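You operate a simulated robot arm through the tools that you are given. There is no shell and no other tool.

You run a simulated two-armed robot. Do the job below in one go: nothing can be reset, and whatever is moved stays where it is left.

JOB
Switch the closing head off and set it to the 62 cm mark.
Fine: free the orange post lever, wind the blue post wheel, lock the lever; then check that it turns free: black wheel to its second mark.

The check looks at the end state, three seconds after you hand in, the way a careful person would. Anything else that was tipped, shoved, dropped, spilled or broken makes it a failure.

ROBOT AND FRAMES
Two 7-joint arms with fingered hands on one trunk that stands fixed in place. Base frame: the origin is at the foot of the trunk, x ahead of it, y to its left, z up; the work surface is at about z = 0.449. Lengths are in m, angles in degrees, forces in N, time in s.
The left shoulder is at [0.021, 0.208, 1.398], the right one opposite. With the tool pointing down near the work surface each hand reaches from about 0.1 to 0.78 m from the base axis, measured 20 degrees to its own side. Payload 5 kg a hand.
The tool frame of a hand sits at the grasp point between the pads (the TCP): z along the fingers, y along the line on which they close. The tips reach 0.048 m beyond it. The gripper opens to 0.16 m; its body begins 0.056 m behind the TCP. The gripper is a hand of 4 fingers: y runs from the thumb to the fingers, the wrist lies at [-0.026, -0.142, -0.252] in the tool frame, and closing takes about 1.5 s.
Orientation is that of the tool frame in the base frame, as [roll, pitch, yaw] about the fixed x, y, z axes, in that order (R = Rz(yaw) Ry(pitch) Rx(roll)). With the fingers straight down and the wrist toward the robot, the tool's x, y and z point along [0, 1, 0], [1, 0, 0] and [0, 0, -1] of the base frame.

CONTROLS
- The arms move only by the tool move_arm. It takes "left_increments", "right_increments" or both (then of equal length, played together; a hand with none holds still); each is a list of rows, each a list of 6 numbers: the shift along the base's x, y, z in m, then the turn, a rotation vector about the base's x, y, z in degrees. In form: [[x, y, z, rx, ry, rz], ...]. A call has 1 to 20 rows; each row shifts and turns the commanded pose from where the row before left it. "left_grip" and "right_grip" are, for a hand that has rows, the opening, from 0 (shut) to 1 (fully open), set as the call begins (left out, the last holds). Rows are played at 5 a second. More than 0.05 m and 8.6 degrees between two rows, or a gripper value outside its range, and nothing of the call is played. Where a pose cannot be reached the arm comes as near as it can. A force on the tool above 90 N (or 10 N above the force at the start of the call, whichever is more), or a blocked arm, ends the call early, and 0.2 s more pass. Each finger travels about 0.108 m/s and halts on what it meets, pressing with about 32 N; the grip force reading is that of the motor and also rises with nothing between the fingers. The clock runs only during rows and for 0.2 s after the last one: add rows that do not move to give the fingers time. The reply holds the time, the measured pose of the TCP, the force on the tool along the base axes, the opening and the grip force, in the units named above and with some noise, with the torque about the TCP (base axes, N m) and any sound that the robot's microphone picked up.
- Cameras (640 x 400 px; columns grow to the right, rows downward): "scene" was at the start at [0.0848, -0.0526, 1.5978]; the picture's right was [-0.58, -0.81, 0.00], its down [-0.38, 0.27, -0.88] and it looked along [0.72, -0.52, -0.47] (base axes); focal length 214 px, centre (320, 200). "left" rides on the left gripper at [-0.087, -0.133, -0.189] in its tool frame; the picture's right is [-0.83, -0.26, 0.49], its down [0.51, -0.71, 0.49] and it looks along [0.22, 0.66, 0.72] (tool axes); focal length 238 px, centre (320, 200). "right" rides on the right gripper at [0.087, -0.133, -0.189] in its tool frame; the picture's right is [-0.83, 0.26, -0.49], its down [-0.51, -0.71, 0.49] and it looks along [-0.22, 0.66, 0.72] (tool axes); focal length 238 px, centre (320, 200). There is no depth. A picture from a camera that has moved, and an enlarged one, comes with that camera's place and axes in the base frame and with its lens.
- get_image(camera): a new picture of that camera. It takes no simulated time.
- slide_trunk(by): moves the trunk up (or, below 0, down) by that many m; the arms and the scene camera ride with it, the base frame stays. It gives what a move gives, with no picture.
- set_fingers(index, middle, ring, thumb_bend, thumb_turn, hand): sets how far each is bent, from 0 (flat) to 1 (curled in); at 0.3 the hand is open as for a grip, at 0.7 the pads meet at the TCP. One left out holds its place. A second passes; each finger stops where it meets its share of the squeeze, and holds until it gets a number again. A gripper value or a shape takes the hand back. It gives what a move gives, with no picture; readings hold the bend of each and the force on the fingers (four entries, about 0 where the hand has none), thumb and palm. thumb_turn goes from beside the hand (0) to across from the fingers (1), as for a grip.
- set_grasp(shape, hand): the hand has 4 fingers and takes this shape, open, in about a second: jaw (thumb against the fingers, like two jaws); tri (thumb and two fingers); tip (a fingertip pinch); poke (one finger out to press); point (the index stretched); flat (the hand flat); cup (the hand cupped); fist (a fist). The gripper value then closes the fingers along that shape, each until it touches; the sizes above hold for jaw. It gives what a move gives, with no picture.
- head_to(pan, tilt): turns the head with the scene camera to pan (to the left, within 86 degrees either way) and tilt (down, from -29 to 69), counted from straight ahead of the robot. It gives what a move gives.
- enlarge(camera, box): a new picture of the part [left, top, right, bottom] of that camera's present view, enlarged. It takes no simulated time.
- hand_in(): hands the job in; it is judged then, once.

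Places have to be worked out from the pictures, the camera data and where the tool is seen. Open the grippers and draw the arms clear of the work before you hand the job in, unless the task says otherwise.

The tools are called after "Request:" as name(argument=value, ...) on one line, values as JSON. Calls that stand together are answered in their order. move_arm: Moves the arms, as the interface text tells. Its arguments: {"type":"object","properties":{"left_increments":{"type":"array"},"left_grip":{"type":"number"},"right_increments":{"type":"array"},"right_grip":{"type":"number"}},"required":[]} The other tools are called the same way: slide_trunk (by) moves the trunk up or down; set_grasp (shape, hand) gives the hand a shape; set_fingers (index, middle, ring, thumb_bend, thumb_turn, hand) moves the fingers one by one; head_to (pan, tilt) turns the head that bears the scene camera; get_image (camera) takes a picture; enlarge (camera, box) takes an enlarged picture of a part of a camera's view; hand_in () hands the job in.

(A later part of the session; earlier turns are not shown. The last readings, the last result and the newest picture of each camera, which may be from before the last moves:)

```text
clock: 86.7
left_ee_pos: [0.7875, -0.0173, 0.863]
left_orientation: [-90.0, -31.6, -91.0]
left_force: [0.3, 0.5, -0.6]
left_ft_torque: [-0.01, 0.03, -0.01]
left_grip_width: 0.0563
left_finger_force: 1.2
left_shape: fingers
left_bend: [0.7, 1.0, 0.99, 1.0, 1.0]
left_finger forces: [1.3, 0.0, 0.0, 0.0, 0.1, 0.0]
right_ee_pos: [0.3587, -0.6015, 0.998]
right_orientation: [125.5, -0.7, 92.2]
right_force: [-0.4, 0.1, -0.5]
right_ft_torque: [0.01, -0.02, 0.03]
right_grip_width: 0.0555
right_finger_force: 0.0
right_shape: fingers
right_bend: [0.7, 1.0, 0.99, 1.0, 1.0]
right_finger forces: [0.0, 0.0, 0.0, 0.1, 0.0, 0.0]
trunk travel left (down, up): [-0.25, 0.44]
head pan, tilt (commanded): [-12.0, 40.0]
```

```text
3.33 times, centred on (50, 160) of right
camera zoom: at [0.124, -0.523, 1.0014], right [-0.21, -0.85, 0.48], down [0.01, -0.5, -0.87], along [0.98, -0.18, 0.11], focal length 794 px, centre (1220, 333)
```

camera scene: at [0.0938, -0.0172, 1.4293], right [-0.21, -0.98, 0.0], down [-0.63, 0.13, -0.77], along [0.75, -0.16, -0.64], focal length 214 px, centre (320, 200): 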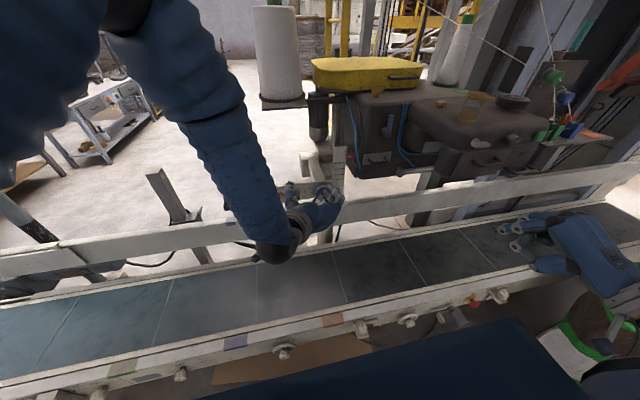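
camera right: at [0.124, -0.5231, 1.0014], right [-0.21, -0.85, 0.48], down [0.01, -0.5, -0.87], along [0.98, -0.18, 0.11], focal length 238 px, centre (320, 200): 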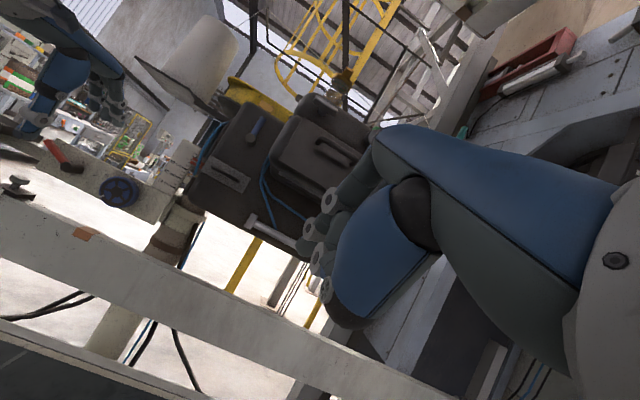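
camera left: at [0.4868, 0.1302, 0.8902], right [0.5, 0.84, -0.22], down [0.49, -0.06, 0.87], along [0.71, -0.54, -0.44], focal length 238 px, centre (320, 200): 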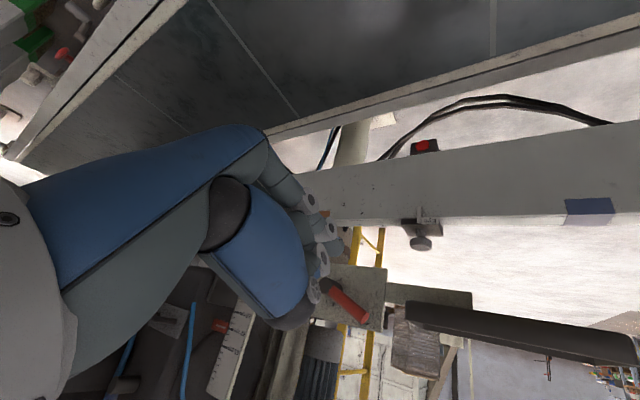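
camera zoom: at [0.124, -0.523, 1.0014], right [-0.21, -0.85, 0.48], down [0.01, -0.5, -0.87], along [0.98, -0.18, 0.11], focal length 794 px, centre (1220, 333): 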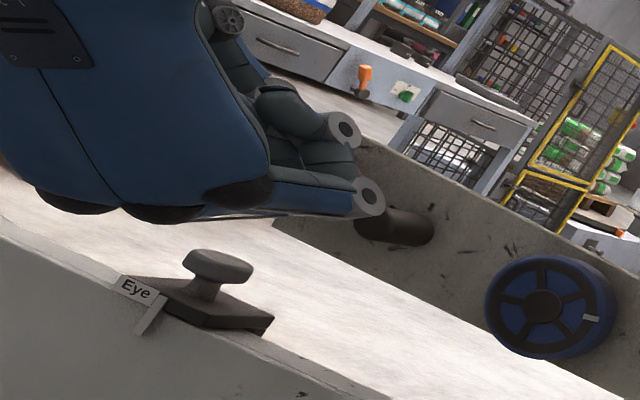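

Contact is light (1.3 N) and the lever begins to follow. I continue along the arc to about 20°.

Request:
move_arm(left_increments=[[0, -0.002, 0.007, 0, 0, 0], [0, -0.003, 0.007, 0, 0, 0], [0, -0.004, 0.007, 0, 0, 0], [0, -0.0038, 0.0037, 0, 0, 0], [0, -0.0038, 0.0037, 0, 0, 0], [0, -0.0038, 0.0037, 0, 0, 0]])

Request:
enlarge(camera="left", box=[280, 170, 440, 350])

Request:
enlarge(camera="scene", box=[260, 160, 320, 220])

Request:
enlarge(camera="right", box=[0, 90, 100, 210])

```text
clock: 88.1
left_ee_pos: [0.7879, -0.0383, 0.8943]
left_orientation: [-90.0, -31.7, -90.9]
left_force: [0.4, 1.3, -0.3]
left_ft_torque: [0.03, 0.01, 0.03]
left_grip_width: 0.0563
left_finger_force: 0.6
left_shape: fingers
left_bend: [0.7, 1.0, 0.99, 1.0, 1.0]
left_finger forces: [1.1, 0.0, 0.0, 0.1, 0.1, 0.0]
right_ee_pos: [0.3593, -0.6008, 0.9982]
right_orientation: [125.5, -0.7, 92.2]
right_force: [-0.4, -0.3, -0.6]
right_ft_torque: [0.0, 0.0, -0.02]
right_grip_width: 0.0557
right_finger_force: 0.0
right_shape: fingers
right_bend: [0.7, 1.0, 0.99, 1.0, 1.0]
right_finger forces: [0.0, 0.0, 0.0, 0.1, 0.0, 0.0]
trunk travel left (down, up): [-0.25, 0.44]
head pan, tilt (commanded): [-12.0, 40.0]
```

```text
2.22 times, centred on (360, 260) of left
camera zoom: at [0.6039, 0.1095, 0.9641], right [0.5, 0.84, -0.22], down [0.49, -0.07, 0.87], along [0.71, -0.54, -0.44], focal length 530 px, centre (231, 67)
```

zoom: 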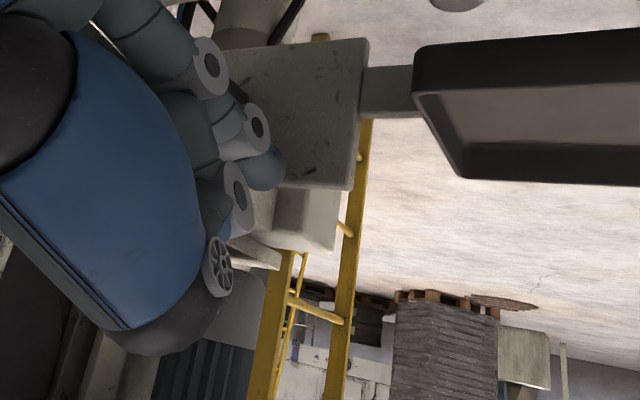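

```text
6.67 times, centred on (290, 190) of scene
camera zoom: at [0.0939, -0.0171, 1.4293], right [-0.21, -0.98, 0.0], down [-0.63, 0.13, -0.77], along [0.75, -0.16, -0.64], focal length 1430 px, centre (520, 267)
```

zoom: 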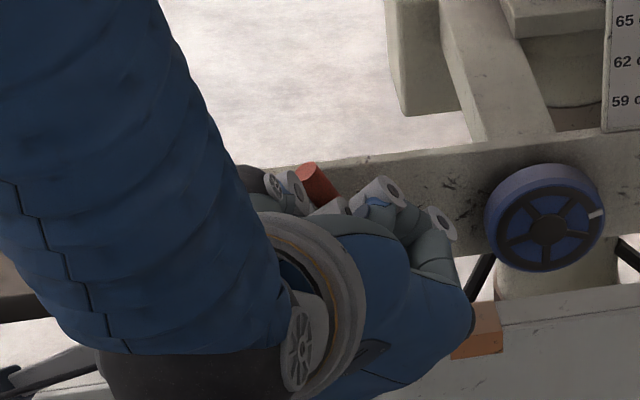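

```text
3.33 times, centred on (50, 150) of right
camera zoom: at [0.1241, -0.5231, 1.0014], right [-0.21, -0.85, 0.48], down [0.01, -0.5, -0.87], along [0.98, -0.18, 0.11], focal length 794 px, centre (1220, 367)
```

zoom: 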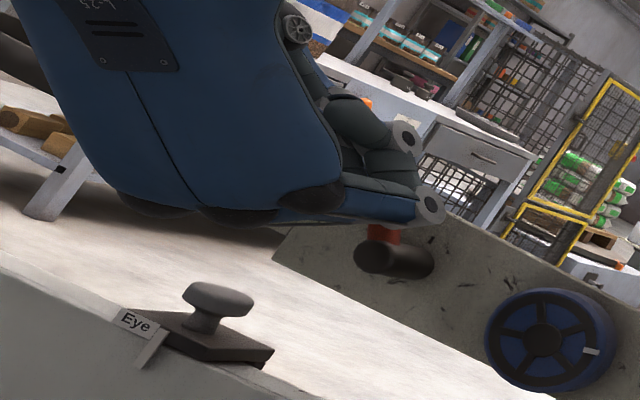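

The lever is about 20° short of upright. I push on toward upright, watching the force.

Request:
move_arm(left_increments=[[0, -0.0045, 0.0028, 0, 0, 0], [0, -0.0045, 0.0025, 0, 0, 0], [0, -0.0045, 0.002, 0, 0, 0], [0, -0.004, 0.001, 0, 0, 0]])

Request:
enlarge(camera="scene", box=[260, 160, 320, 220])

Request:
enlarge(camera="right", box=[0, 90, 100, 210])

```text
clock: 89.1
left_ee_pos: [0.7894, -0.0561, 0.9045]
left_orientation: [-89.9, -31.7, -91.0]
left_force: [0.4, 0.2, -1.4]
left_ft_torque: [0.01, 0.02, 0.03]
left_grip_width: 0.0561
left_finger_force: 0.3
left_shape: fingers
left_bend: [0.7, 1.0, 0.99, 1.0, 1.0]
left_finger forces: [1.0, 0.0, 0.0, 0.1, 0.0, 0.1]
right_ee_pos: [0.3576, -0.6011, 0.9977]
right_orientation: [125.5, -0.7, 92.3]
right_force: [-0.3, -0.9, -1.2]
right_ft_torque: [-0.02, 0.02, 0.06]
right_grip_width: 0.0555
right_finger_force: 0.1
right_shape: fingers
right_bend: [0.7, 1.0, 0.99, 1.0, 1.0]
right_finger forces: [0.0, 0.0, 0.0, 0.0, 0.1, 0.1]
trunk travel left (down, up): [-0.25, 0.44]
head pan, tilt (commanded): [-12.0, 40.0]
```

```text
6.67 times, centred on (290, 190) of scene
camera zoom: at [0.0939, -0.017, 1.4293], right [-0.21, -0.98, 0.0], down [-0.63, 0.13, -0.77], along [0.75, -0.16, -0.64], focal length 1430 px, centre (520, 267)
```

zoom: 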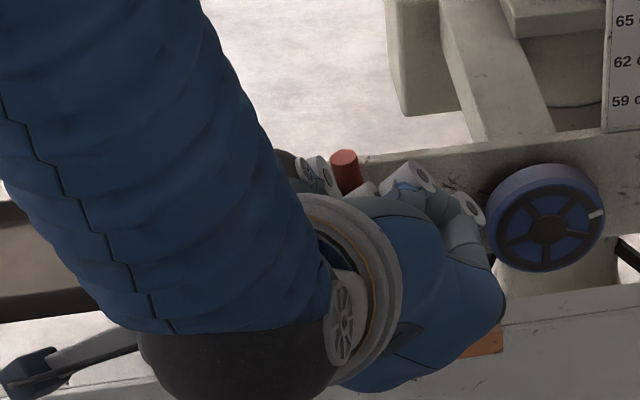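

```text
3.33 times, centred on (50, 150) of right
camera zoom: at [0.1241, -0.523, 1.0014], right [-0.21, -0.85, 0.48], down [0.01, -0.5, -0.87], along [0.98, -0.18, 0.11], focal length 794 px, centre (1220, 367)
```

zoom: 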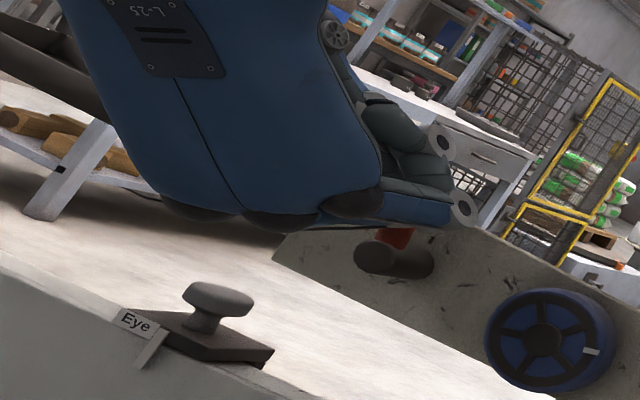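

The handle top is about 6° short of its original upright place. I continue in small steps until it meets its stop.

Request:
move_arm(left_increments=[[0, -0.004, 0.0005, 0, 0, 0], [0, -0.003, 0, 0, 0, 0], [0, -0.002, 0, 0, 0, 0]])

Request:
enlarge(camera="scene", box=[260, 160, 320, 220])

```text
clock: 89.9
left_ee_pos: [0.7881, -0.0634, 0.9041]
left_orientation: [-90.0, -31.8, -90.8]
left_force: [0.0, 4.9, -0.2]
left_ft_torque: [0.01, 0.0, 0.12]
left_grip_width: 0.0558
left_finger_force: 2.7
left_shape: fingers
left_bend: [0.7, 1.0, 0.99, 1.0, 1.0]
left_finger forces: [4.3, 0.1, 0.0, 0.1, 0.0, 0.0]
right_ee_pos: [0.3584, -0.6003, 0.9999]
right_orientation: [125.5, -0.6, 92.3]
right_force: [-1.0, 0.9, 0.4]
right_ft_torque: [-0.01, 0.01, -0.02]
right_grip_width: 0.0555
right_finger_force: 0.1
right_shape: fingers
right_bend: [0.7, 1.0, 0.99, 1.0, 1.0]
right_finger forces: [0.1, 0.0, 0.1, 0.1, 0.1, 0.1]
trunk travel left (down, up): [-0.25, 0.44]
head pan, tilt (commanded): [-12.0, 40.0]
```

```text
6.67 times, centred on (290, 190) of scene
camera zoom: at [0.0939, -0.0167, 1.4293], right [-0.21, -0.98, 0.0], down [-0.63, 0.13, -0.77], along [0.75, -0.16, -0.64], focal length 1430 px, centre (520, 267)
```

zoom: 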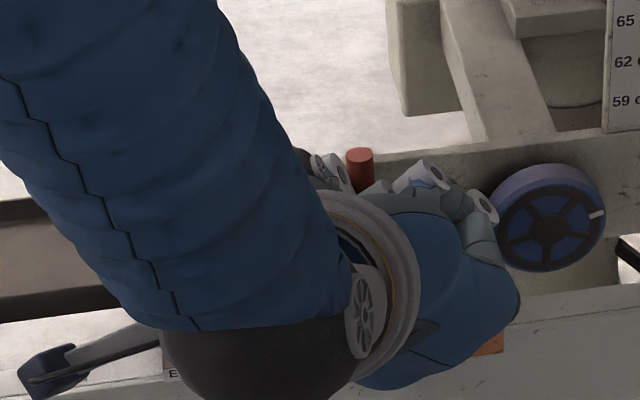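

Handle upright and force rising (5 N): the stop. A last firm nudge to seat it, then I'll withdraw.

Request:
move_arm(left_increments=[[0, -0.003, 0, 0, 0, 0], [0, -0.002, 0, 0, 0, 0], [0, 0, 0, 0, 0, 0]])

Request:
enlarge(camera="scene", box=[260, 160, 320, 220])

```text
clock: 90.7
left_ee_pos: [0.789, -0.0647, 0.9041]
left_orientation: [-90.0, -31.8, -90.6]
left_force: [-0.7, 21.2, -2.6]
left_ft_torque: [0.22, 0.12, 0.62]
left_grip_width: 0.0549
left_finger_force: 10.4
left_shape: fingers
left_bend: [0.7, 1.0, 0.99, 1.0, 1.0]
left_finger forces: [21.3, 0.1, 0.1, 0.0, 0.1, 0.1]
right_ee_pos: [0.3593, -0.5998, 0.9995]
right_orientation: [125.5, -0.6, 92.4]
right_force: [0.1, -0.1, -0.7]
right_ft_torque: [-0.01, -0.02, -0.01]
right_grip_width: 0.0557
right_finger_force: 0.1
right_shape: fingers
right_bend: [0.7, 1.0, 0.99, 1.0, 1.0]
right_finger forces: [0.0, 0.1, 0.0, 0.0, 0.0, 0.0]
trunk travel left (down, up): [-0.25, 0.44]
head pan, tilt (commanded): [-12.0, 40.0]
```

```text
6.67 times, centred on (290, 190) of scene
camera zoom: at [0.094, -0.0151, 1.4293], right [-0.21, -0.98, 0.0], down [-0.63, 0.13, -0.77], along [0.75, -0.16, -0.64], focal length 1430 px, centre (520, 267)
```

zoom: 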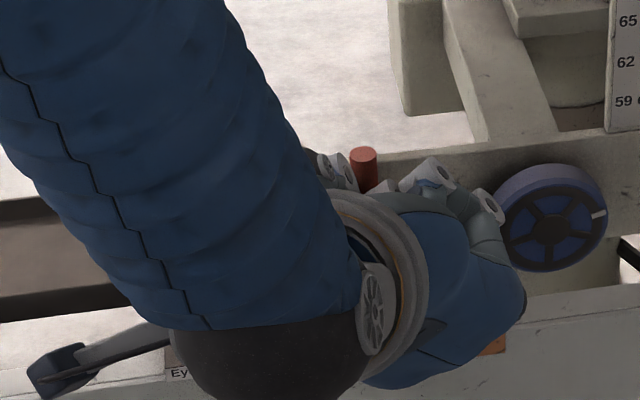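

21 N without further turn: the lever is seated upright (locked). I ease off left and withdraw straight back.

Request:
move_arm(left_increments=[[0, 0.006, 0, 0, 0, 0], [0, 0.008, 0, 0, 0, 0], [-0.03, 0, 0, 0, 0, 0], [-0.04, 0, 0, 0, 0, 0], [-0.04, 0.01, 0.02, 0, 0, 0], [-0.03, 0.02, 0.03, 0, 0, 0], [0, 0, 0, 0, 0, 0]])

Request:
enlarge(camera="right", box=[0, 90, 200, 230])

Request:
enlarge(camera="right", box=[182, 167, 194, 182])

Request:
enlarge(camera="scene", box=[240, 120, 400, 260])

```text
clock: 92.3
left_ee_pos: [0.6494, -0.0249, 0.9541]
left_orientation: [-90.0, -31.8, -90.9]
left_force: [1.6, -1.3, 0.3]
left_ft_torque: [0.0, 0.01, 0.05]
left_grip_width: 0.0556
left_finger_force: 0.1
left_shape: fingers
left_bend: [0.7, 1.0, 0.99, 1.0, 1.0]
left_finger forces: [0.1, 0.0, 0.1, 0.0, 0.0, 0.0]
right_ee_pos: [0.3582, -0.5995, 0.9979]
right_orientation: [125.5, -0.7, 92.3]
right_force: [-0.2, -0.1, -0.2]
right_ft_torque: [0.01, -0.02, 0.02]
right_grip_width: 0.0557
right_finger_force: 0.1
right_shape: fingers
right_bend: [0.7, 1.0, 0.99, 1.0, 1.0]
right_finger forces: [0.0, 0.0, 0.1, 0.1, 0.0, 0.0]
trunk travel left (down, up): [-0.25, 0.44]
head pan, tilt (commanded): [-12.0, 40.0]
```

```text
2.86 times, centred on (100, 160) of right
camera zoom: at [0.1246, -0.5233, 1.0011], right [-0.21, -0.85, 0.48], down [0.01, -0.5, -0.87], along [0.98, -0.18, 0.11], focal length 681 px, centre (949, 314)
```

zoom: 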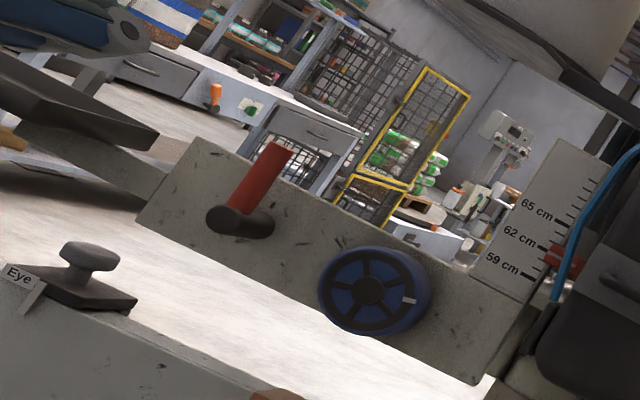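

```text
16.00 times, centred on (188, 174) of right
camera zoom: at [0.1246, -0.5233, 1.0011], right [-0.21, -0.85, 0.48], down [0.01, -0.5, -0.87], along [0.98, -0.18, 0.11], focal length 3814 px, centre (2432, 608)
```

zoom: 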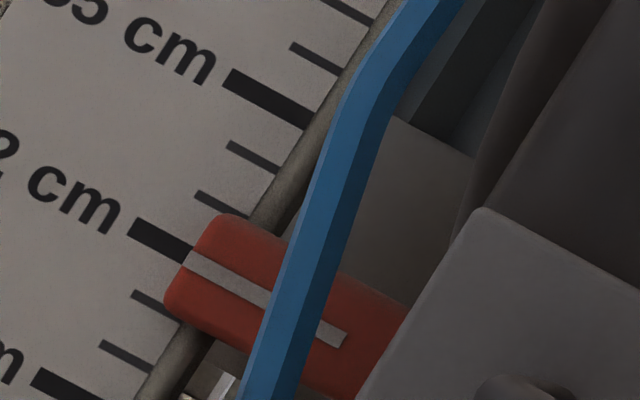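

```text
2.86 times, centred on (320, 190) of scene
camera zoom: at [0.0946, -0.0174, 1.4292], right [-0.21, -0.98, 0.0], down [-0.63, 0.13, -0.77], along [0.75, -0.16, -0.64], focal length 613 px, centre (320, 229)
```

zoom: 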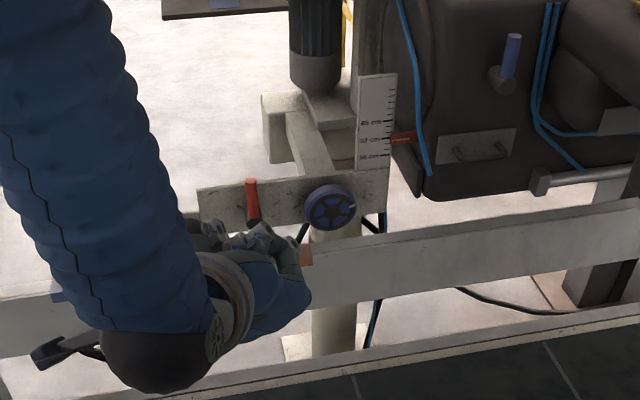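

The lever is upright and the pointer is on 62. Now I unroll the left hand along the known path back to its palm-down pose.

Request:
move_arm(left_increments=[[0, -0.018, 0.006, -7, 0, 0], [0, -0.018, 0.006, -7, 0, 0], [0, -0.018, 0.006, -7, 0, 0], [0, -0.018, 0.006, -7, 0, 0], [0, 0, 0, -6.69, 2.23, 3.86], [0, 0, 0, -6.69, 2.23, 3.86], [0, 0, 0, -6.69, 2.23, 3.86], [0, 0, 0, -6.69, 2.23, 3.86], [0, 0, 0, -6.69, 2.23, 3.86], [0, 0, 0, -6.69, 2.23, 3.86], [0, 0, 0, -6.69, 2.23, 3.86], [0, 0, 0, -6.69, 2.23, 3.86], [0, 0, 0, -6.69, 2.23, 3.86], [0, 0, 0, -6.69, 2.23, 3.86], [0, 0, 0, -6.69, 2.23, 3.86], [0, 0, 0, -6.69, 2.23, 3.86], [0, 0, 0, -6.69, 2.23, 3.86], [0, 0, 0, -6.69, 2.23, 3.86], [0, 0, 0, -6.69, 2.23, 3.86], [0, 0, 0, -6.69, 2.23, 3.86]])

```text
clock: 96.5
left_ee_pos: [0.6475, -0.0967, 0.9789]
left_orientation: [149.5, -0.8, 90.3]
left_force: [-0.4, 0.2, 0.1]
left_ft_torque: [-0.02, 0.01, -0.03]
left_grip_width: 0.0556
left_finger_force: 0.0
left_shape: fingers
left_bend: [0.7, 1.0, 0.99, 1.0, 1.0]
left_finger forces: [0.0, 0.1, 0.0, 0.0, 0.0, 0.0]
right_ee_pos: [0.3585, -0.6003, 0.9995]
right_orientation: [125.5, -0.6, 92.3]
right_force: [0.1, 0.6, 0.0]
right_ft_torque: [0.0, 0.03, 0.01]
right_grip_width: 0.0556
right_finger_force: 0.0
right_shape: fingers
right_bend: [0.7, 1.0, 0.99, 1.0, 1.0]
right_finger forces: [0.0, 0.1, 0.0, 0.0, 0.0, 0.1]
trunk travel left (down, up): [-0.25, 0.44]
head pan, tilt (commanded): [-12.0, 40.0]
```

The left hand is palm-down again. I raise the trunk back to its first height.

Request:
slide_trunk(by=0.15)

Request:
move_arm(left_increments=[[-0.015, 0.005, 0.04, 0, 3, 0], [-0.015, 0.005, 0.04, 0, 3, 0], [-0.015, 0.005, 0.04, 0, 3, 0], [-0.015, 0.005, 0.04, 0, 3, 0], [-0.015, 0.005, 0.04, 0, 3, 0], [-0.015, 0, 0.04, 0, 3, 0], [-0.015, 0, 0.04, 0, 3, 0], [-0.01, 0, 0.04, 0, 3, 0], [-0.01, 0, 0.04, 0, 3, 0], [0, 0, 0.03, 0, 3, 0], [0, 0, 0, 0, 0, 0]])

Request:
head_to(pan=-50, tilt=25)

Request:
get_image(camera="scene")

```text
clock: 98.2
left_ee_pos: [0.6481, -0.0971, 1.1279]
left_orientation: [149.6, -0.9, 90.1]
left_force: [0.1, 0.6, 0.0]
left_ft_torque: [-0.01, -0.01, -0.03]
left_grip_width: 0.0555
left_finger_force: 0.0
left_shape: fingers
left_bend: [0.7, 1.0, 0.99, 1.0, 1.0]
left_finger forces: [0.0, 0.0, 0.0, 0.1, 0.0, 0.0]
right_ee_pos: [0.3582, -0.6016, 1.1471]
right_orientation: [125.5, -0.7, 92.2]
right_force: [0.6, -0.3, 0.3]
right_ft_torque: [-0.02, -0.03, -0.02]
right_grip_width: 0.0555
right_finger_force: 0.0
right_shape: fingers
right_bend: [0.7, 1.0, 0.99, 1.0, 1.0]
right_finger forces: [0.0, 0.1, 0.0, 0.0, 0.0, 0.1]
trunk travel left (down, up): [-0.4, 0.29]
head pan, tilt (commanded): [-12.0, 40.0]
```

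```text
clock: 100.6
left_ee_pos: [0.5214, -0.0725, 1.5194]
left_orientation: [179.6, -0.8, 89.7]
left_force: [-0.4, 0.3, 0.5]
left_ft_torque: [-0.03, -0.03, 0.02]
left_grip_width: 0.0556
left_finger_force: 0.0
left_shape: fingers
left_bend: [0.7, 1.0, 0.99, 1.0, 1.0]
left_finger forces: [0.1, 0.0, 0.0, 0.1, 0.0, 0.0]
right_ee_pos: [0.3576, -0.6002, 1.1484]
right_orientation: [125.5, -0.7, 92.3]
right_force: [0.0, 0.1, -0.1]
right_ft_torque: [0.03, 0.01, -0.03]
right_grip_width: 0.0556
right_finger_force: 0.0
right_shape: fingers
right_bend: [0.7, 1.0, 0.99, 1.0, 1.0]
right_finger forces: [0.0, 0.0, 0.0, 0.0, 0.0, 0.1]
trunk travel left (down, up): [-0.4, 0.29]
head pan, tilt (commanded): [-12.0, 40.0]
```

```text
clock: 101.7
left_ee_pos: [0.5233, -0.0717, 1.5193]
left_orientation: [179.7, -0.8, 89.8]
left_force: [-0.4, 0.6, 0.3]
left_ft_torque: [-0.02, -0.01, 0.03]
left_grip_width: 0.0556
left_finger_force: 0.1
left_shape: fingers
left_bend: [0.7, 1.0, 0.99, 1.0, 1.0]
left_finger forces: [0.0, 0.1, 0.0, 0.0, 0.0, 0.0]
right_ee_pos: [0.3579, -0.6019, 1.1495]
right_orientation: [125.5, -0.7, 92.2]
right_force: [-0.6, -0.2, -0.1]
right_ft_torque: [0.02, -0.02, -0.02]
right_grip_width: 0.0556
right_finger_force: 0.0
right_shape: fingers
right_bend: [0.7, 1.0, 0.99, 1.0, 1.0]
right_finger forces: [0.0, 0.0, 0.0, 0.0, 0.1, 0.1]
trunk travel left (down, up): [-0.4, 0.29]
head pan, tilt (commanded): [-50.0, 25.0]
```

```text
taken
camera scene: at [0.0697, -0.0699, 1.6026], right [-0.77, -0.64, 0.0], down [-0.27, 0.32, -0.91], along [0.58, -0.69, -0.42], focal length 214 px, centre (320, 200)
```

scene: 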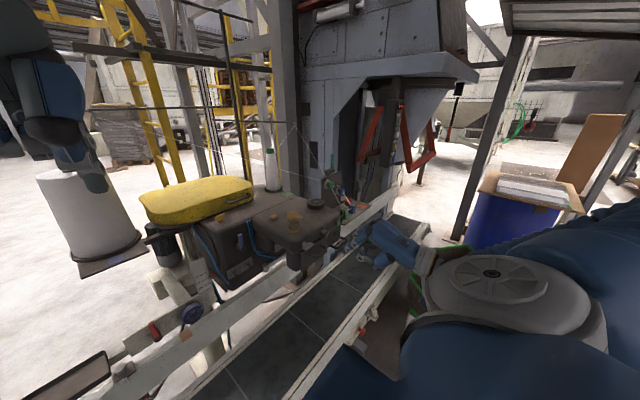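

I move the left hand over for the overhead view of the closing head again.

Request:
move_arm(left_increments=[[-0.002, -0.037, 0.006, 0, 0, -8], [-0.002, -0.037, 0.006, 0, 0, -8], [-0.002, -0.037, 0.006, 0, 0, -8], [-0.002, -0.037, 0.006, 0, 0, -8], [-0.002, -0.037, 0.006, 0, 0, 0], [-0.002, -0.037, 0.006, 0, 0, 0], [0, 0, 0, 0, 0, 0]])

Request:
get_image(camera="left")

Request:
enlarge(camera="scene", box=[260, 160, 400, 280])

```text
clock: 103.3
left_ee_pos: [0.5116, -0.2925, 1.553]
left_orientation: [179.5, -0.8, 57.6]
left_force: [-0.1, 1.8, 0.4]
left_ft_torque: [-0.16, 0.04, -0.04]
left_grip_width: 0.0558
left_finger_force: 0.1
left_shape: fingers
left_bend: [0.7, 1.0, 0.99, 1.0, 1.0]
left_finger forces: [0.0, 0.1, 0.1, 0.1, 0.0, 0.0]
right_ee_pos: [0.3584, -0.5984, 1.1506]
right_orientation: [125.4, -0.6, 92.3]
right_force: [-1.2, 2.9, -0.2]
right_ft_torque: [-0.04, 0.03, -0.1]
right_grip_width: 0.0557
right_finger_force: 0.1
right_shape: fingers
right_bend: [0.7, 1.0, 0.99, 1.0, 1.0]
right_finger forces: [0.0, 0.1, 0.0, 0.1, 0.0, 0.0]
trunk travel left (down, up): [-0.4, 0.29]
head pan, tilt (commanded): [-50.0, 25.0]
```

```text
taken
camera left: at [0.3531, -0.2957, 1.7418], right [-0.66, -0.56, -0.5], down [-0.32, 0.81, -0.49], along [0.68, -0.16, -0.71], focal length 238 px, centre (320, 200)
```

left: 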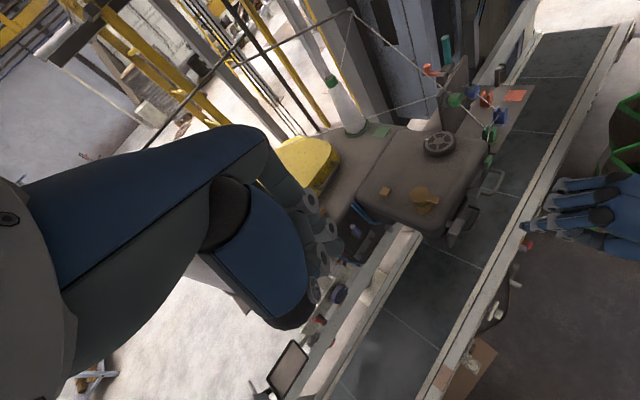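

```text
3.33 times, centred on (330, 220) of scene
camera zoom: at [0.07, -0.0677, 1.6027], right [-0.77, -0.64, 0.0], down [-0.27, 0.32, -0.91], along [0.58, -0.69, -0.42], focal length 715 px, centre (287, 133)
```

zoom: 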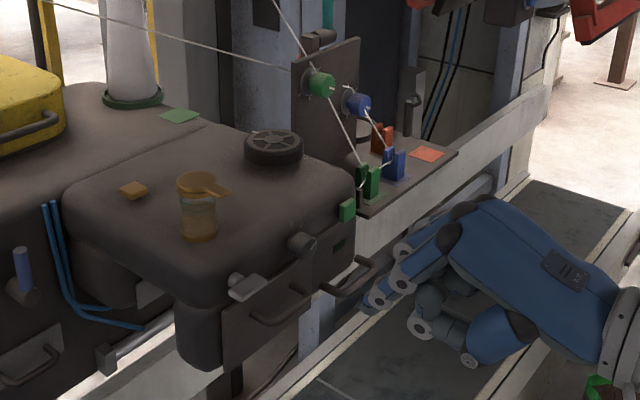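

All stands well, lamp still dark. I zoom in on the black wheel and its marks from several directions.

Request:
enlarge(camera="left", box=[414, 120, 464, 166])

Request:
enlarge(camera="left", box=[428, 126, 468, 166])

Request:
enlarge(camera="scene", box=[300, 192, 334, 214])

```text
8.70 times, centred on (439, 143) of left
camera zoom: at [0.3531, -0.2957, 1.7418], right [-0.66, -0.56, -0.5], down [-0.32, 0.81, -0.49], along [0.68, -0.16, -0.71], focal length 2073 px, centre (-715, 696)
```

zoom: 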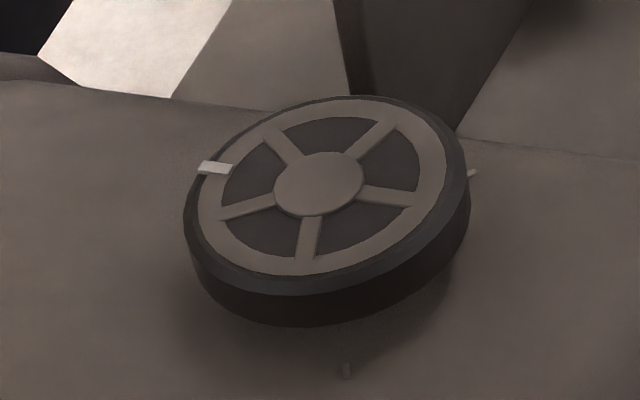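

```text
10.00 times, centred on (448, 146) of left
camera zoom: at [0.3531, -0.2957, 1.7418], right [-0.66, -0.56, -0.5], down [-0.32, 0.81, -0.49], along [0.68, -0.16, -0.71], focal length 2384 px, centre (-960, 740)
```

zoom: 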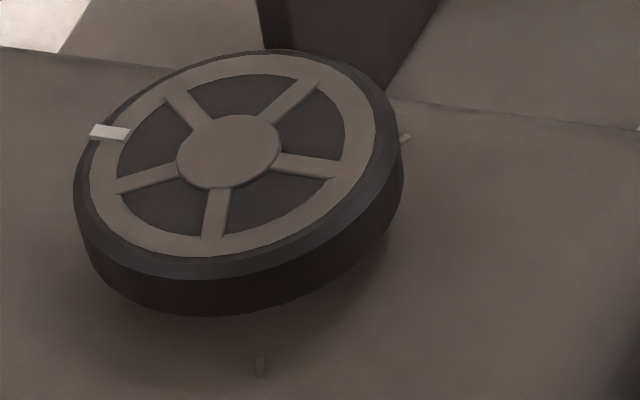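

```text
16.00 times, centred on (317, 203) of scene
camera zoom: at [0.07, -0.0677, 1.6027], right [-0.77, -0.64, 0.0], down [-0.27, 0.32, -0.91], along [0.58, -0.69, -0.42], focal length 3432 px, centre (368, 152)
```

zoom: 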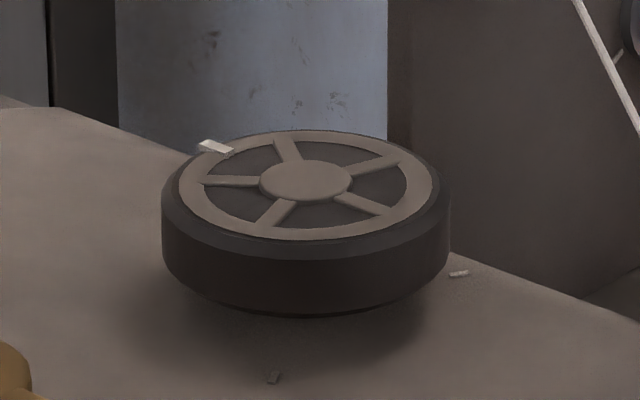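

The index on the wheel points away from the robot; I see one tick right-front and one left-front on the casing. I zoom deeply into both ticks to tell them apart.

Request:
enlarge(camera="left", box=[447, 136, 453, 142])

Request:
enlarge(camera="left", box=[438, 158, 446, 164])

Request:
enlarge(camera="scene", box=[322, 207, 328, 212])

Request:
enlarge(camera="scene", box=[310, 212, 318, 218])

```text
16.00 times, centred on (450, 139) of left
camera zoom: at [0.3531, -0.2957, 1.7418], right [-0.66, -0.56, -0.5], down [-0.32, 0.81, -0.49], along [0.68, -0.16, -0.71], focal length 3814 px, centre (-1760, 1176)
```

zoom: 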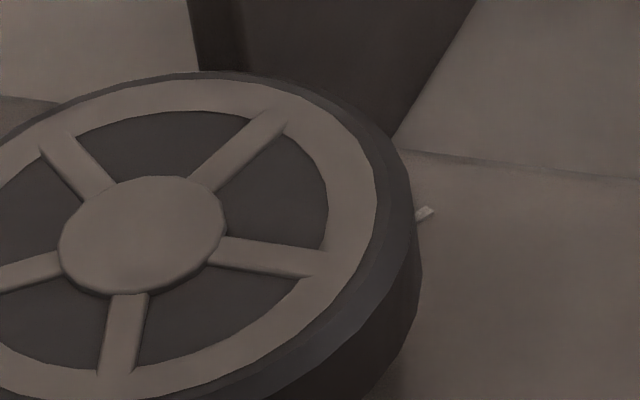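

```text
16.00 times, centred on (442, 161) of left
camera zoom: at [0.3531, -0.2957, 1.7418], right [-0.66, -0.56, -0.5], down [-0.32, 0.81, -0.49], along [0.68, -0.16, -0.71], focal length 3814 px, centre (-1632, 824)
```

zoom: 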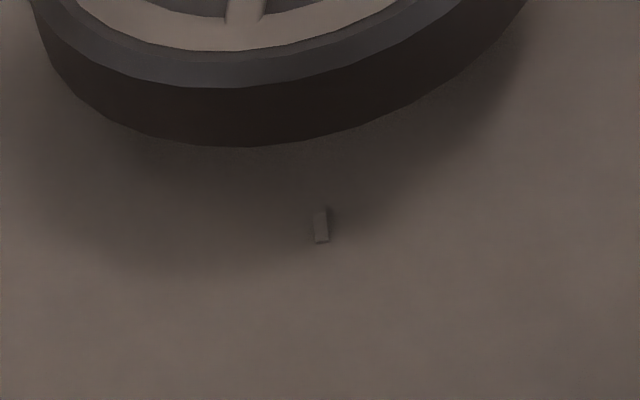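

```text
16.00 times, centred on (325, 210) of scene
camera zoom: at [0.07, -0.0677, 1.6027], right [-0.77, -0.64, 0.0], down [-0.27, 0.32, -0.91], along [0.58, -0.69, -0.42], focal length 3432 px, centre (240, 48)
```

zoom: 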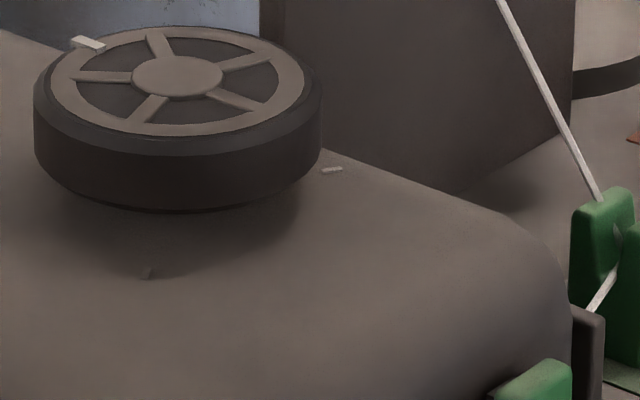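

```text
16.00 times, centred on (314, 215) of scene
camera zoom: at [0.07, -0.0677, 1.6027], right [-0.77, -0.64, 0.0], down [-0.27, 0.32, -0.91], along [0.58, -0.69, -0.42], focal length 3432 px, centre (416, -40)
```

zoom: 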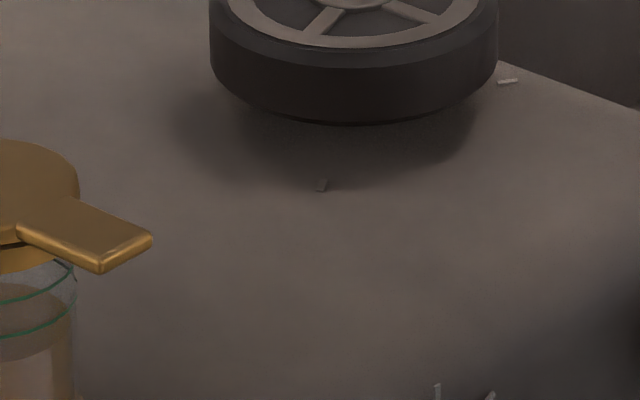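

Both ticks look alike, about ±120° from where the index points now; any tick on the far side is hidden. I move the left camera forward to look from the wheel's left side.

Request:
move_arm(left_increments=[[0.045, 0, 0, 0, 0, 0], [0.045, -0.01, 0, 0, 0, 0], [0.045, -0.01, 0, 0, 0, 0], [0, 0, 0, 0, 0, 0]])

Request:
get_image(camera="left")

```text
clock: 104.3
left_ee_pos: [0.6458, -0.3136, 1.5551]
left_orientation: [179.5, -0.7, 57.7]
left_force: [-0.2, 0.9, 0.5]
left_ft_torque: [-0.1, -0.06, 0.02]
left_grip_width: 0.0556
left_finger_force: 0.1
left_shape: fingers
left_bend: [0.7, 1.0, 0.99, 1.0, 1.0]
left_finger forces: [0.0, 0.1, 0.1, 0.0, 0.0, 0.0]
right_ee_pos: [0.3577, -0.6009, 1.1503]
right_orientation: [125.4, -0.6, 92.3]
right_force: [-1.0, 0.4, 1.3]
right_ft_torque: [-0.05, 0.02, -0.04]
right_grip_width: 0.0557
right_finger_force: 0.1
right_shape: fingers
right_bend: [0.7, 1.0, 0.99, 1.0, 1.0]
right_finger forces: [0.0, 0.0, 0.0, 0.0, 0.1, 0.0]
trunk travel left (down, up): [-0.4, 0.29]
head pan, tilt (commanded): [-50.0, 25.0]
```

```text
taken
camera left: at [0.4865, -0.3166, 1.7431], right [-0.66, -0.56, -0.5], down [-0.32, 0.81, -0.49], along [0.68, -0.16, -0.71], focal length 238 px, centre (320, 200)
```

left: 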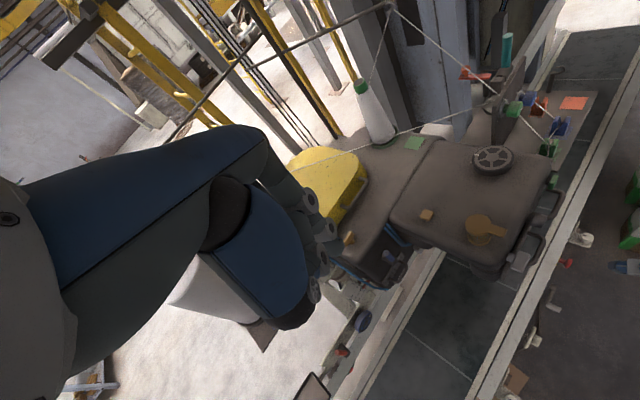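

Request:
enlarge(camera="left", box=[470, 138, 518, 178])

Request:
enlarge(camera="left", box=[462, 140, 486, 160])

Request:
enlarge(camera="left", box=[460, 80, 580, 180])

```text
10.00 times, centred on (494, 158) of left
camera zoom: at [0.4865, -0.3166, 1.7431], right [-0.66, -0.56, -0.5], down [-0.32, 0.81, -0.49], along [0.68, -0.16, -0.71], focal length 2384 px, centre (-1420, 620)
```

zoom: 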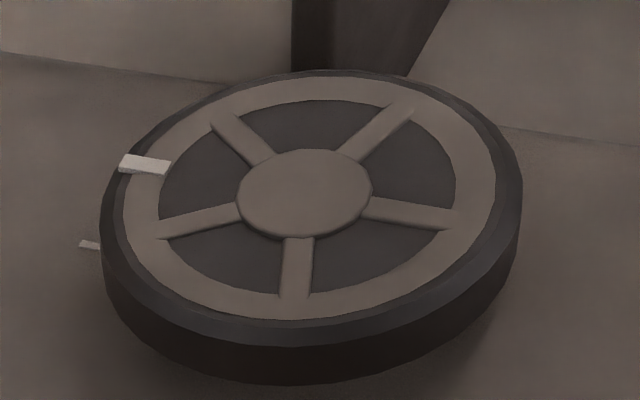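

```text
16.00 times, centred on (474, 150) of left
camera zoom: at [0.4865, -0.3166, 1.7431], right [-0.66, -0.56, -0.5], down [-0.32, 0.81, -0.49], along [0.68, -0.16, -0.71], focal length 3814 px, centre (-2144, 1000)
```

zoom: 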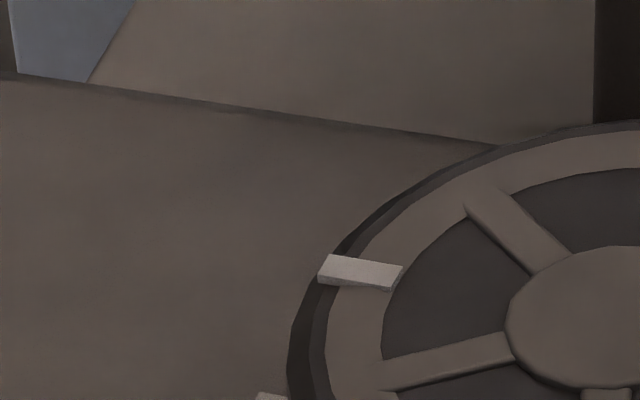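

```text
4.00 times, centred on (520, 130) of left
camera zoom: at [0.4865, -0.3166, 1.7431], right [-0.66, -0.56, -0.5], down [-0.32, 0.81, -0.49], along [0.68, -0.16, -0.71], focal length 953 px, centre (-480, 480)
```

zoom: 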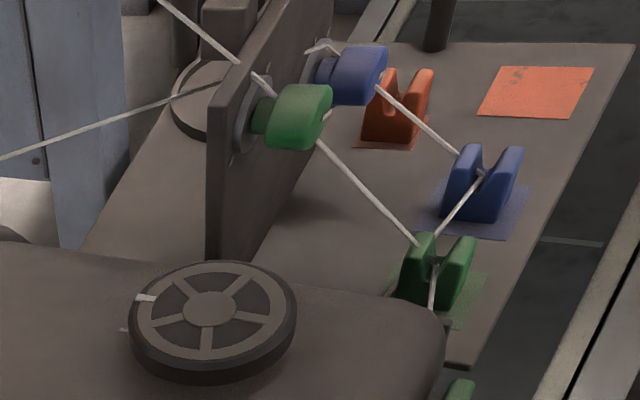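

Now a third tick shows right under the index: marks at 0° (current, far side) and about ±120°. To learn how marks run on these dials I look at the tensioner dials and the grey dial again.

Request:
enlarge(camera="left", box=[494, 84, 534, 124])

Request:
enlarge(camera="scene", box=[322, 170, 352, 195])

Request:
enlarge(camera="scene", box=[306, 215, 336, 240])

```text
10.00 times, centred on (514, 104) of left
camera zoom: at [0.4865, -0.3166, 1.7431], right [-0.66, -0.56, -0.5], down [-0.32, 0.81, -0.49], along [0.68, -0.16, -0.71], focal length 2384 px, centre (-1620, 1160)
```

zoom: 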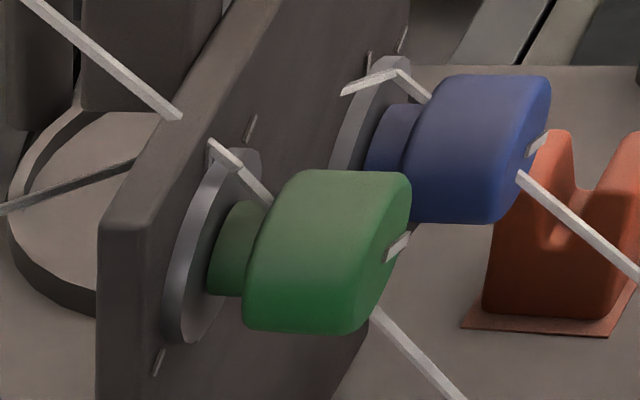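

```text
16.00 times, centred on (337, 182) of scene
camera zoom: at [0.0689, -0.0685, 1.6028], right [-0.77, -0.64, 0.0], down [-0.27, 0.32, -0.91], along [0.58, -0.69, -0.42], focal length 3432 px, centre (48, 480)
```

zoom: 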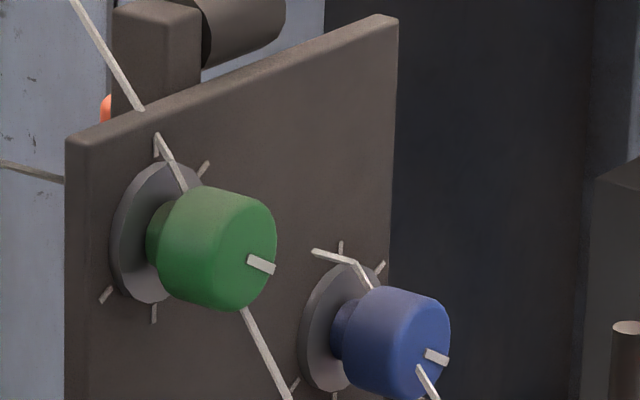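

```text
16.00 times, centred on (321, 228) of scene
camera zoom: at [0.0689, -0.0685, 1.6028], right [-0.77, -0.64, 0.0], down [-0.27, 0.32, -0.91], along [0.58, -0.69, -0.42], focal length 3432 px, centre (304, -240)
```

zoom: 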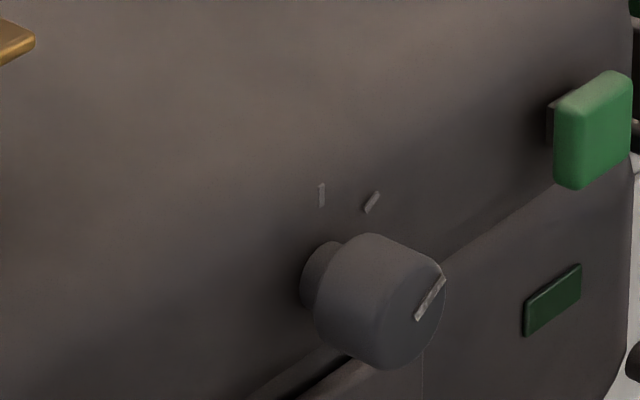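

The tensioner dials' marks start at 12 o'clock and run clockwise, so the wheel's second mark is the one 120° clockwise seen from above: the right-front tick. I raise the right hand and bring it, fingers down, toward the wheel.

Request:
move_arm(right_increments=[[0, -0.012, 0.042, 0, 0, 0], [0, -0.012, 0.042, 0, 0, 0], [0, -0.012, 0.042, 0, 0, 0], [0, -0.012, 0.042, 0, 0, 0], [0, -0.012, 0.042, 0, 0, 0], [0, -0.012, 0.042, 0, 0, 0], [0.03, -0.005, 0, 0, 8, 0], [0.03, -0.005, 0, 0, 8, 0], [0.03, -0.005, 0, 0, 8, 0], [0.03, -0.005, 0, 0, 8, 0], [0.03, -0.005, 0, 0, 7, 0], [0, 0, 0, 0, 0, 0]])

Request:
get_image(camera="left")

Request:
get_image(camera="right")

Request:
get_image(camera="scene")

```text
clock: 106.9
left_ee_pos: [0.6433, -0.3156, 1.5556]
left_orientation: [179.5, -0.9, 57.7]
left_force: [-1.5, -0.2, 0.6]
left_ft_torque: [0.03, -0.12, 0.02]
left_grip_width: 0.0555
left_finger_force: 0.1
left_shape: fingers
left_bend: [0.7, 1.0, 0.99, 1.0, 1.0]
left_finger forces: [0.0, 0.0, 0.0, 0.1, 0.0, 0.0]
right_ee_pos: [0.5064, -0.6988, 1.401]
right_orientation: [164.4, -1.9, 91.4]
right_force: [-1.7, -0.8, -0.1]
right_ft_torque: [0.0, -0.12, -0.02]
right_grip_width: 0.0558
right_finger_force: 0.0
right_shape: fingers
right_bend: [0.7, 1.0, 0.99, 1.0, 1.0]
right_finger forces: [0.0, 0.0, 0.0, 0.1, 0.1, 0.0]
trunk travel left (down, up): [-0.4, 0.29]
head pan, tilt (commanded): [-50.0, 25.0]
```

```text
taken
camera left: at [0.4838, -0.3197, 1.7429], right [-0.66, -0.56, -0.5], down [-0.32, 0.81, -0.49], along [0.68, -0.16, -0.71], focal length 238 px, centre (320, 200)
```

left: 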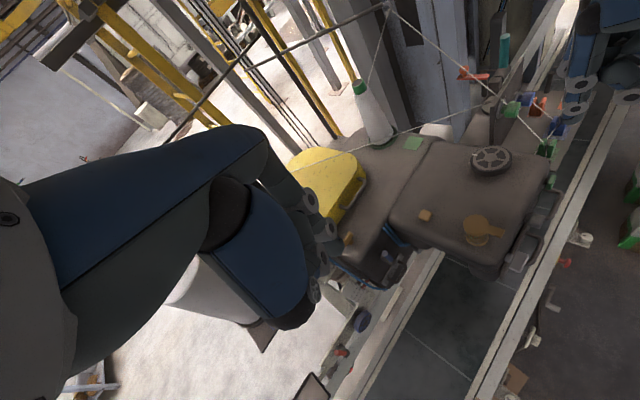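

```text
taken
camera right: at [0.3256, -0.6209, 1.5508], right [0.14, -0.85, 0.51], down [-0.54, -0.5, -0.68], along [0.83, -0.18, -0.53], focal length 238 px, centre (320, 200)
```

right: 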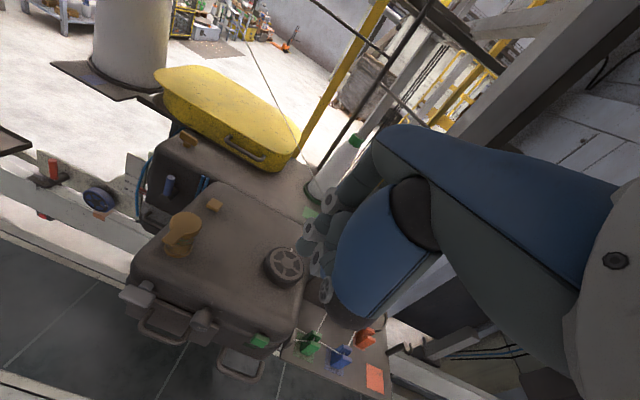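

```text
taken
camera scene: at [0.0674, -0.0707, 1.6027], right [-0.77, -0.64, 0.0], down [-0.27, 0.32, -0.91], along [0.58, -0.69, -0.42], focal length 214 px, centre (320, 200)
```

scene: 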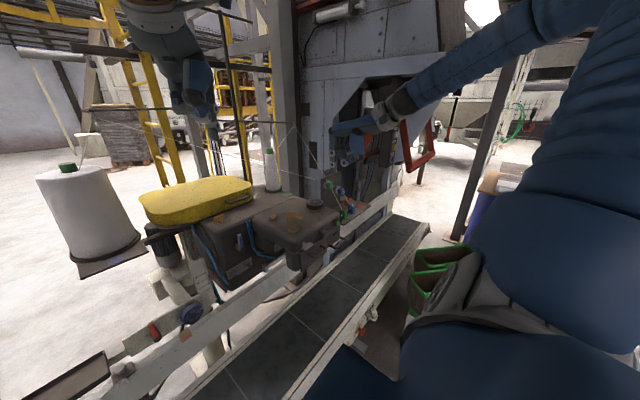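

The right camera now sees the wheel too (centre again ≈ (0.627, -0.705)). I zoom in to see the tick positions from here.

Request:
enlarge(camera="right", box=[258, 238, 318, 296])

Request:
enlarge(camera="left", box=[460, 60, 600, 190])

Request:
enlarge(camera="scene", box=[290, 100, 410, 240])

```text
6.90 times, centred on (288, 267) of right
camera zoom: at [0.3256, -0.6209, 1.5508], right [0.14, -0.85, 0.51], down [-0.54, -0.5, -0.68], along [0.83, -0.18, -0.53], focal length 1644 px, centre (541, -262)
```

zoom: 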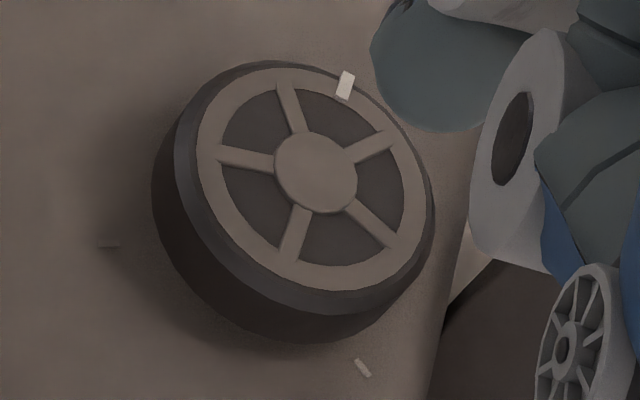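

```text
3.08 times, centred on (530, 125) of left
camera zoom: at [0.4838, -0.3197, 1.7429], right [-0.66, -0.56, -0.5], down [-0.32, 0.81, -0.49], along [0.68, -0.16, -0.71], focal length 733 px, centre (-326, 431)
```

zoom: 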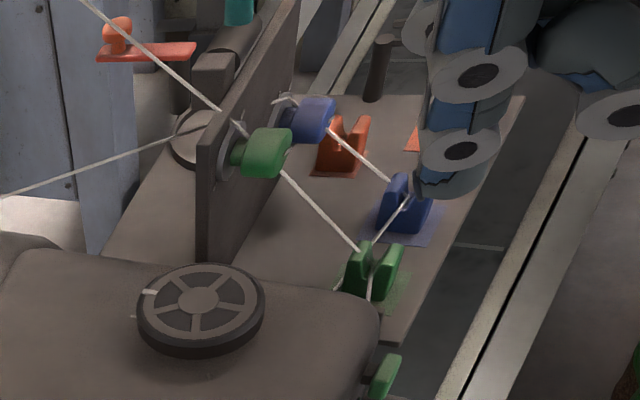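

```text
2.86 times, centred on (350, 170) of scene
camera zoom: at [0.0674, -0.0707, 1.6027], right [-0.77, -0.64, 0.0], down [-0.27, 0.32, -0.91], along [0.58, -0.69, -0.42], focal length 613 px, centre (234, 286)
```

zoom: 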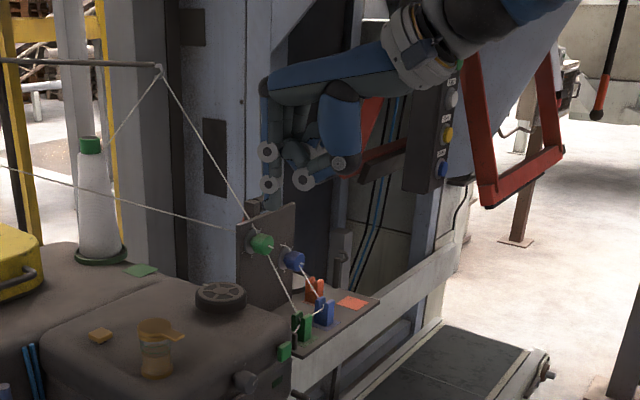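

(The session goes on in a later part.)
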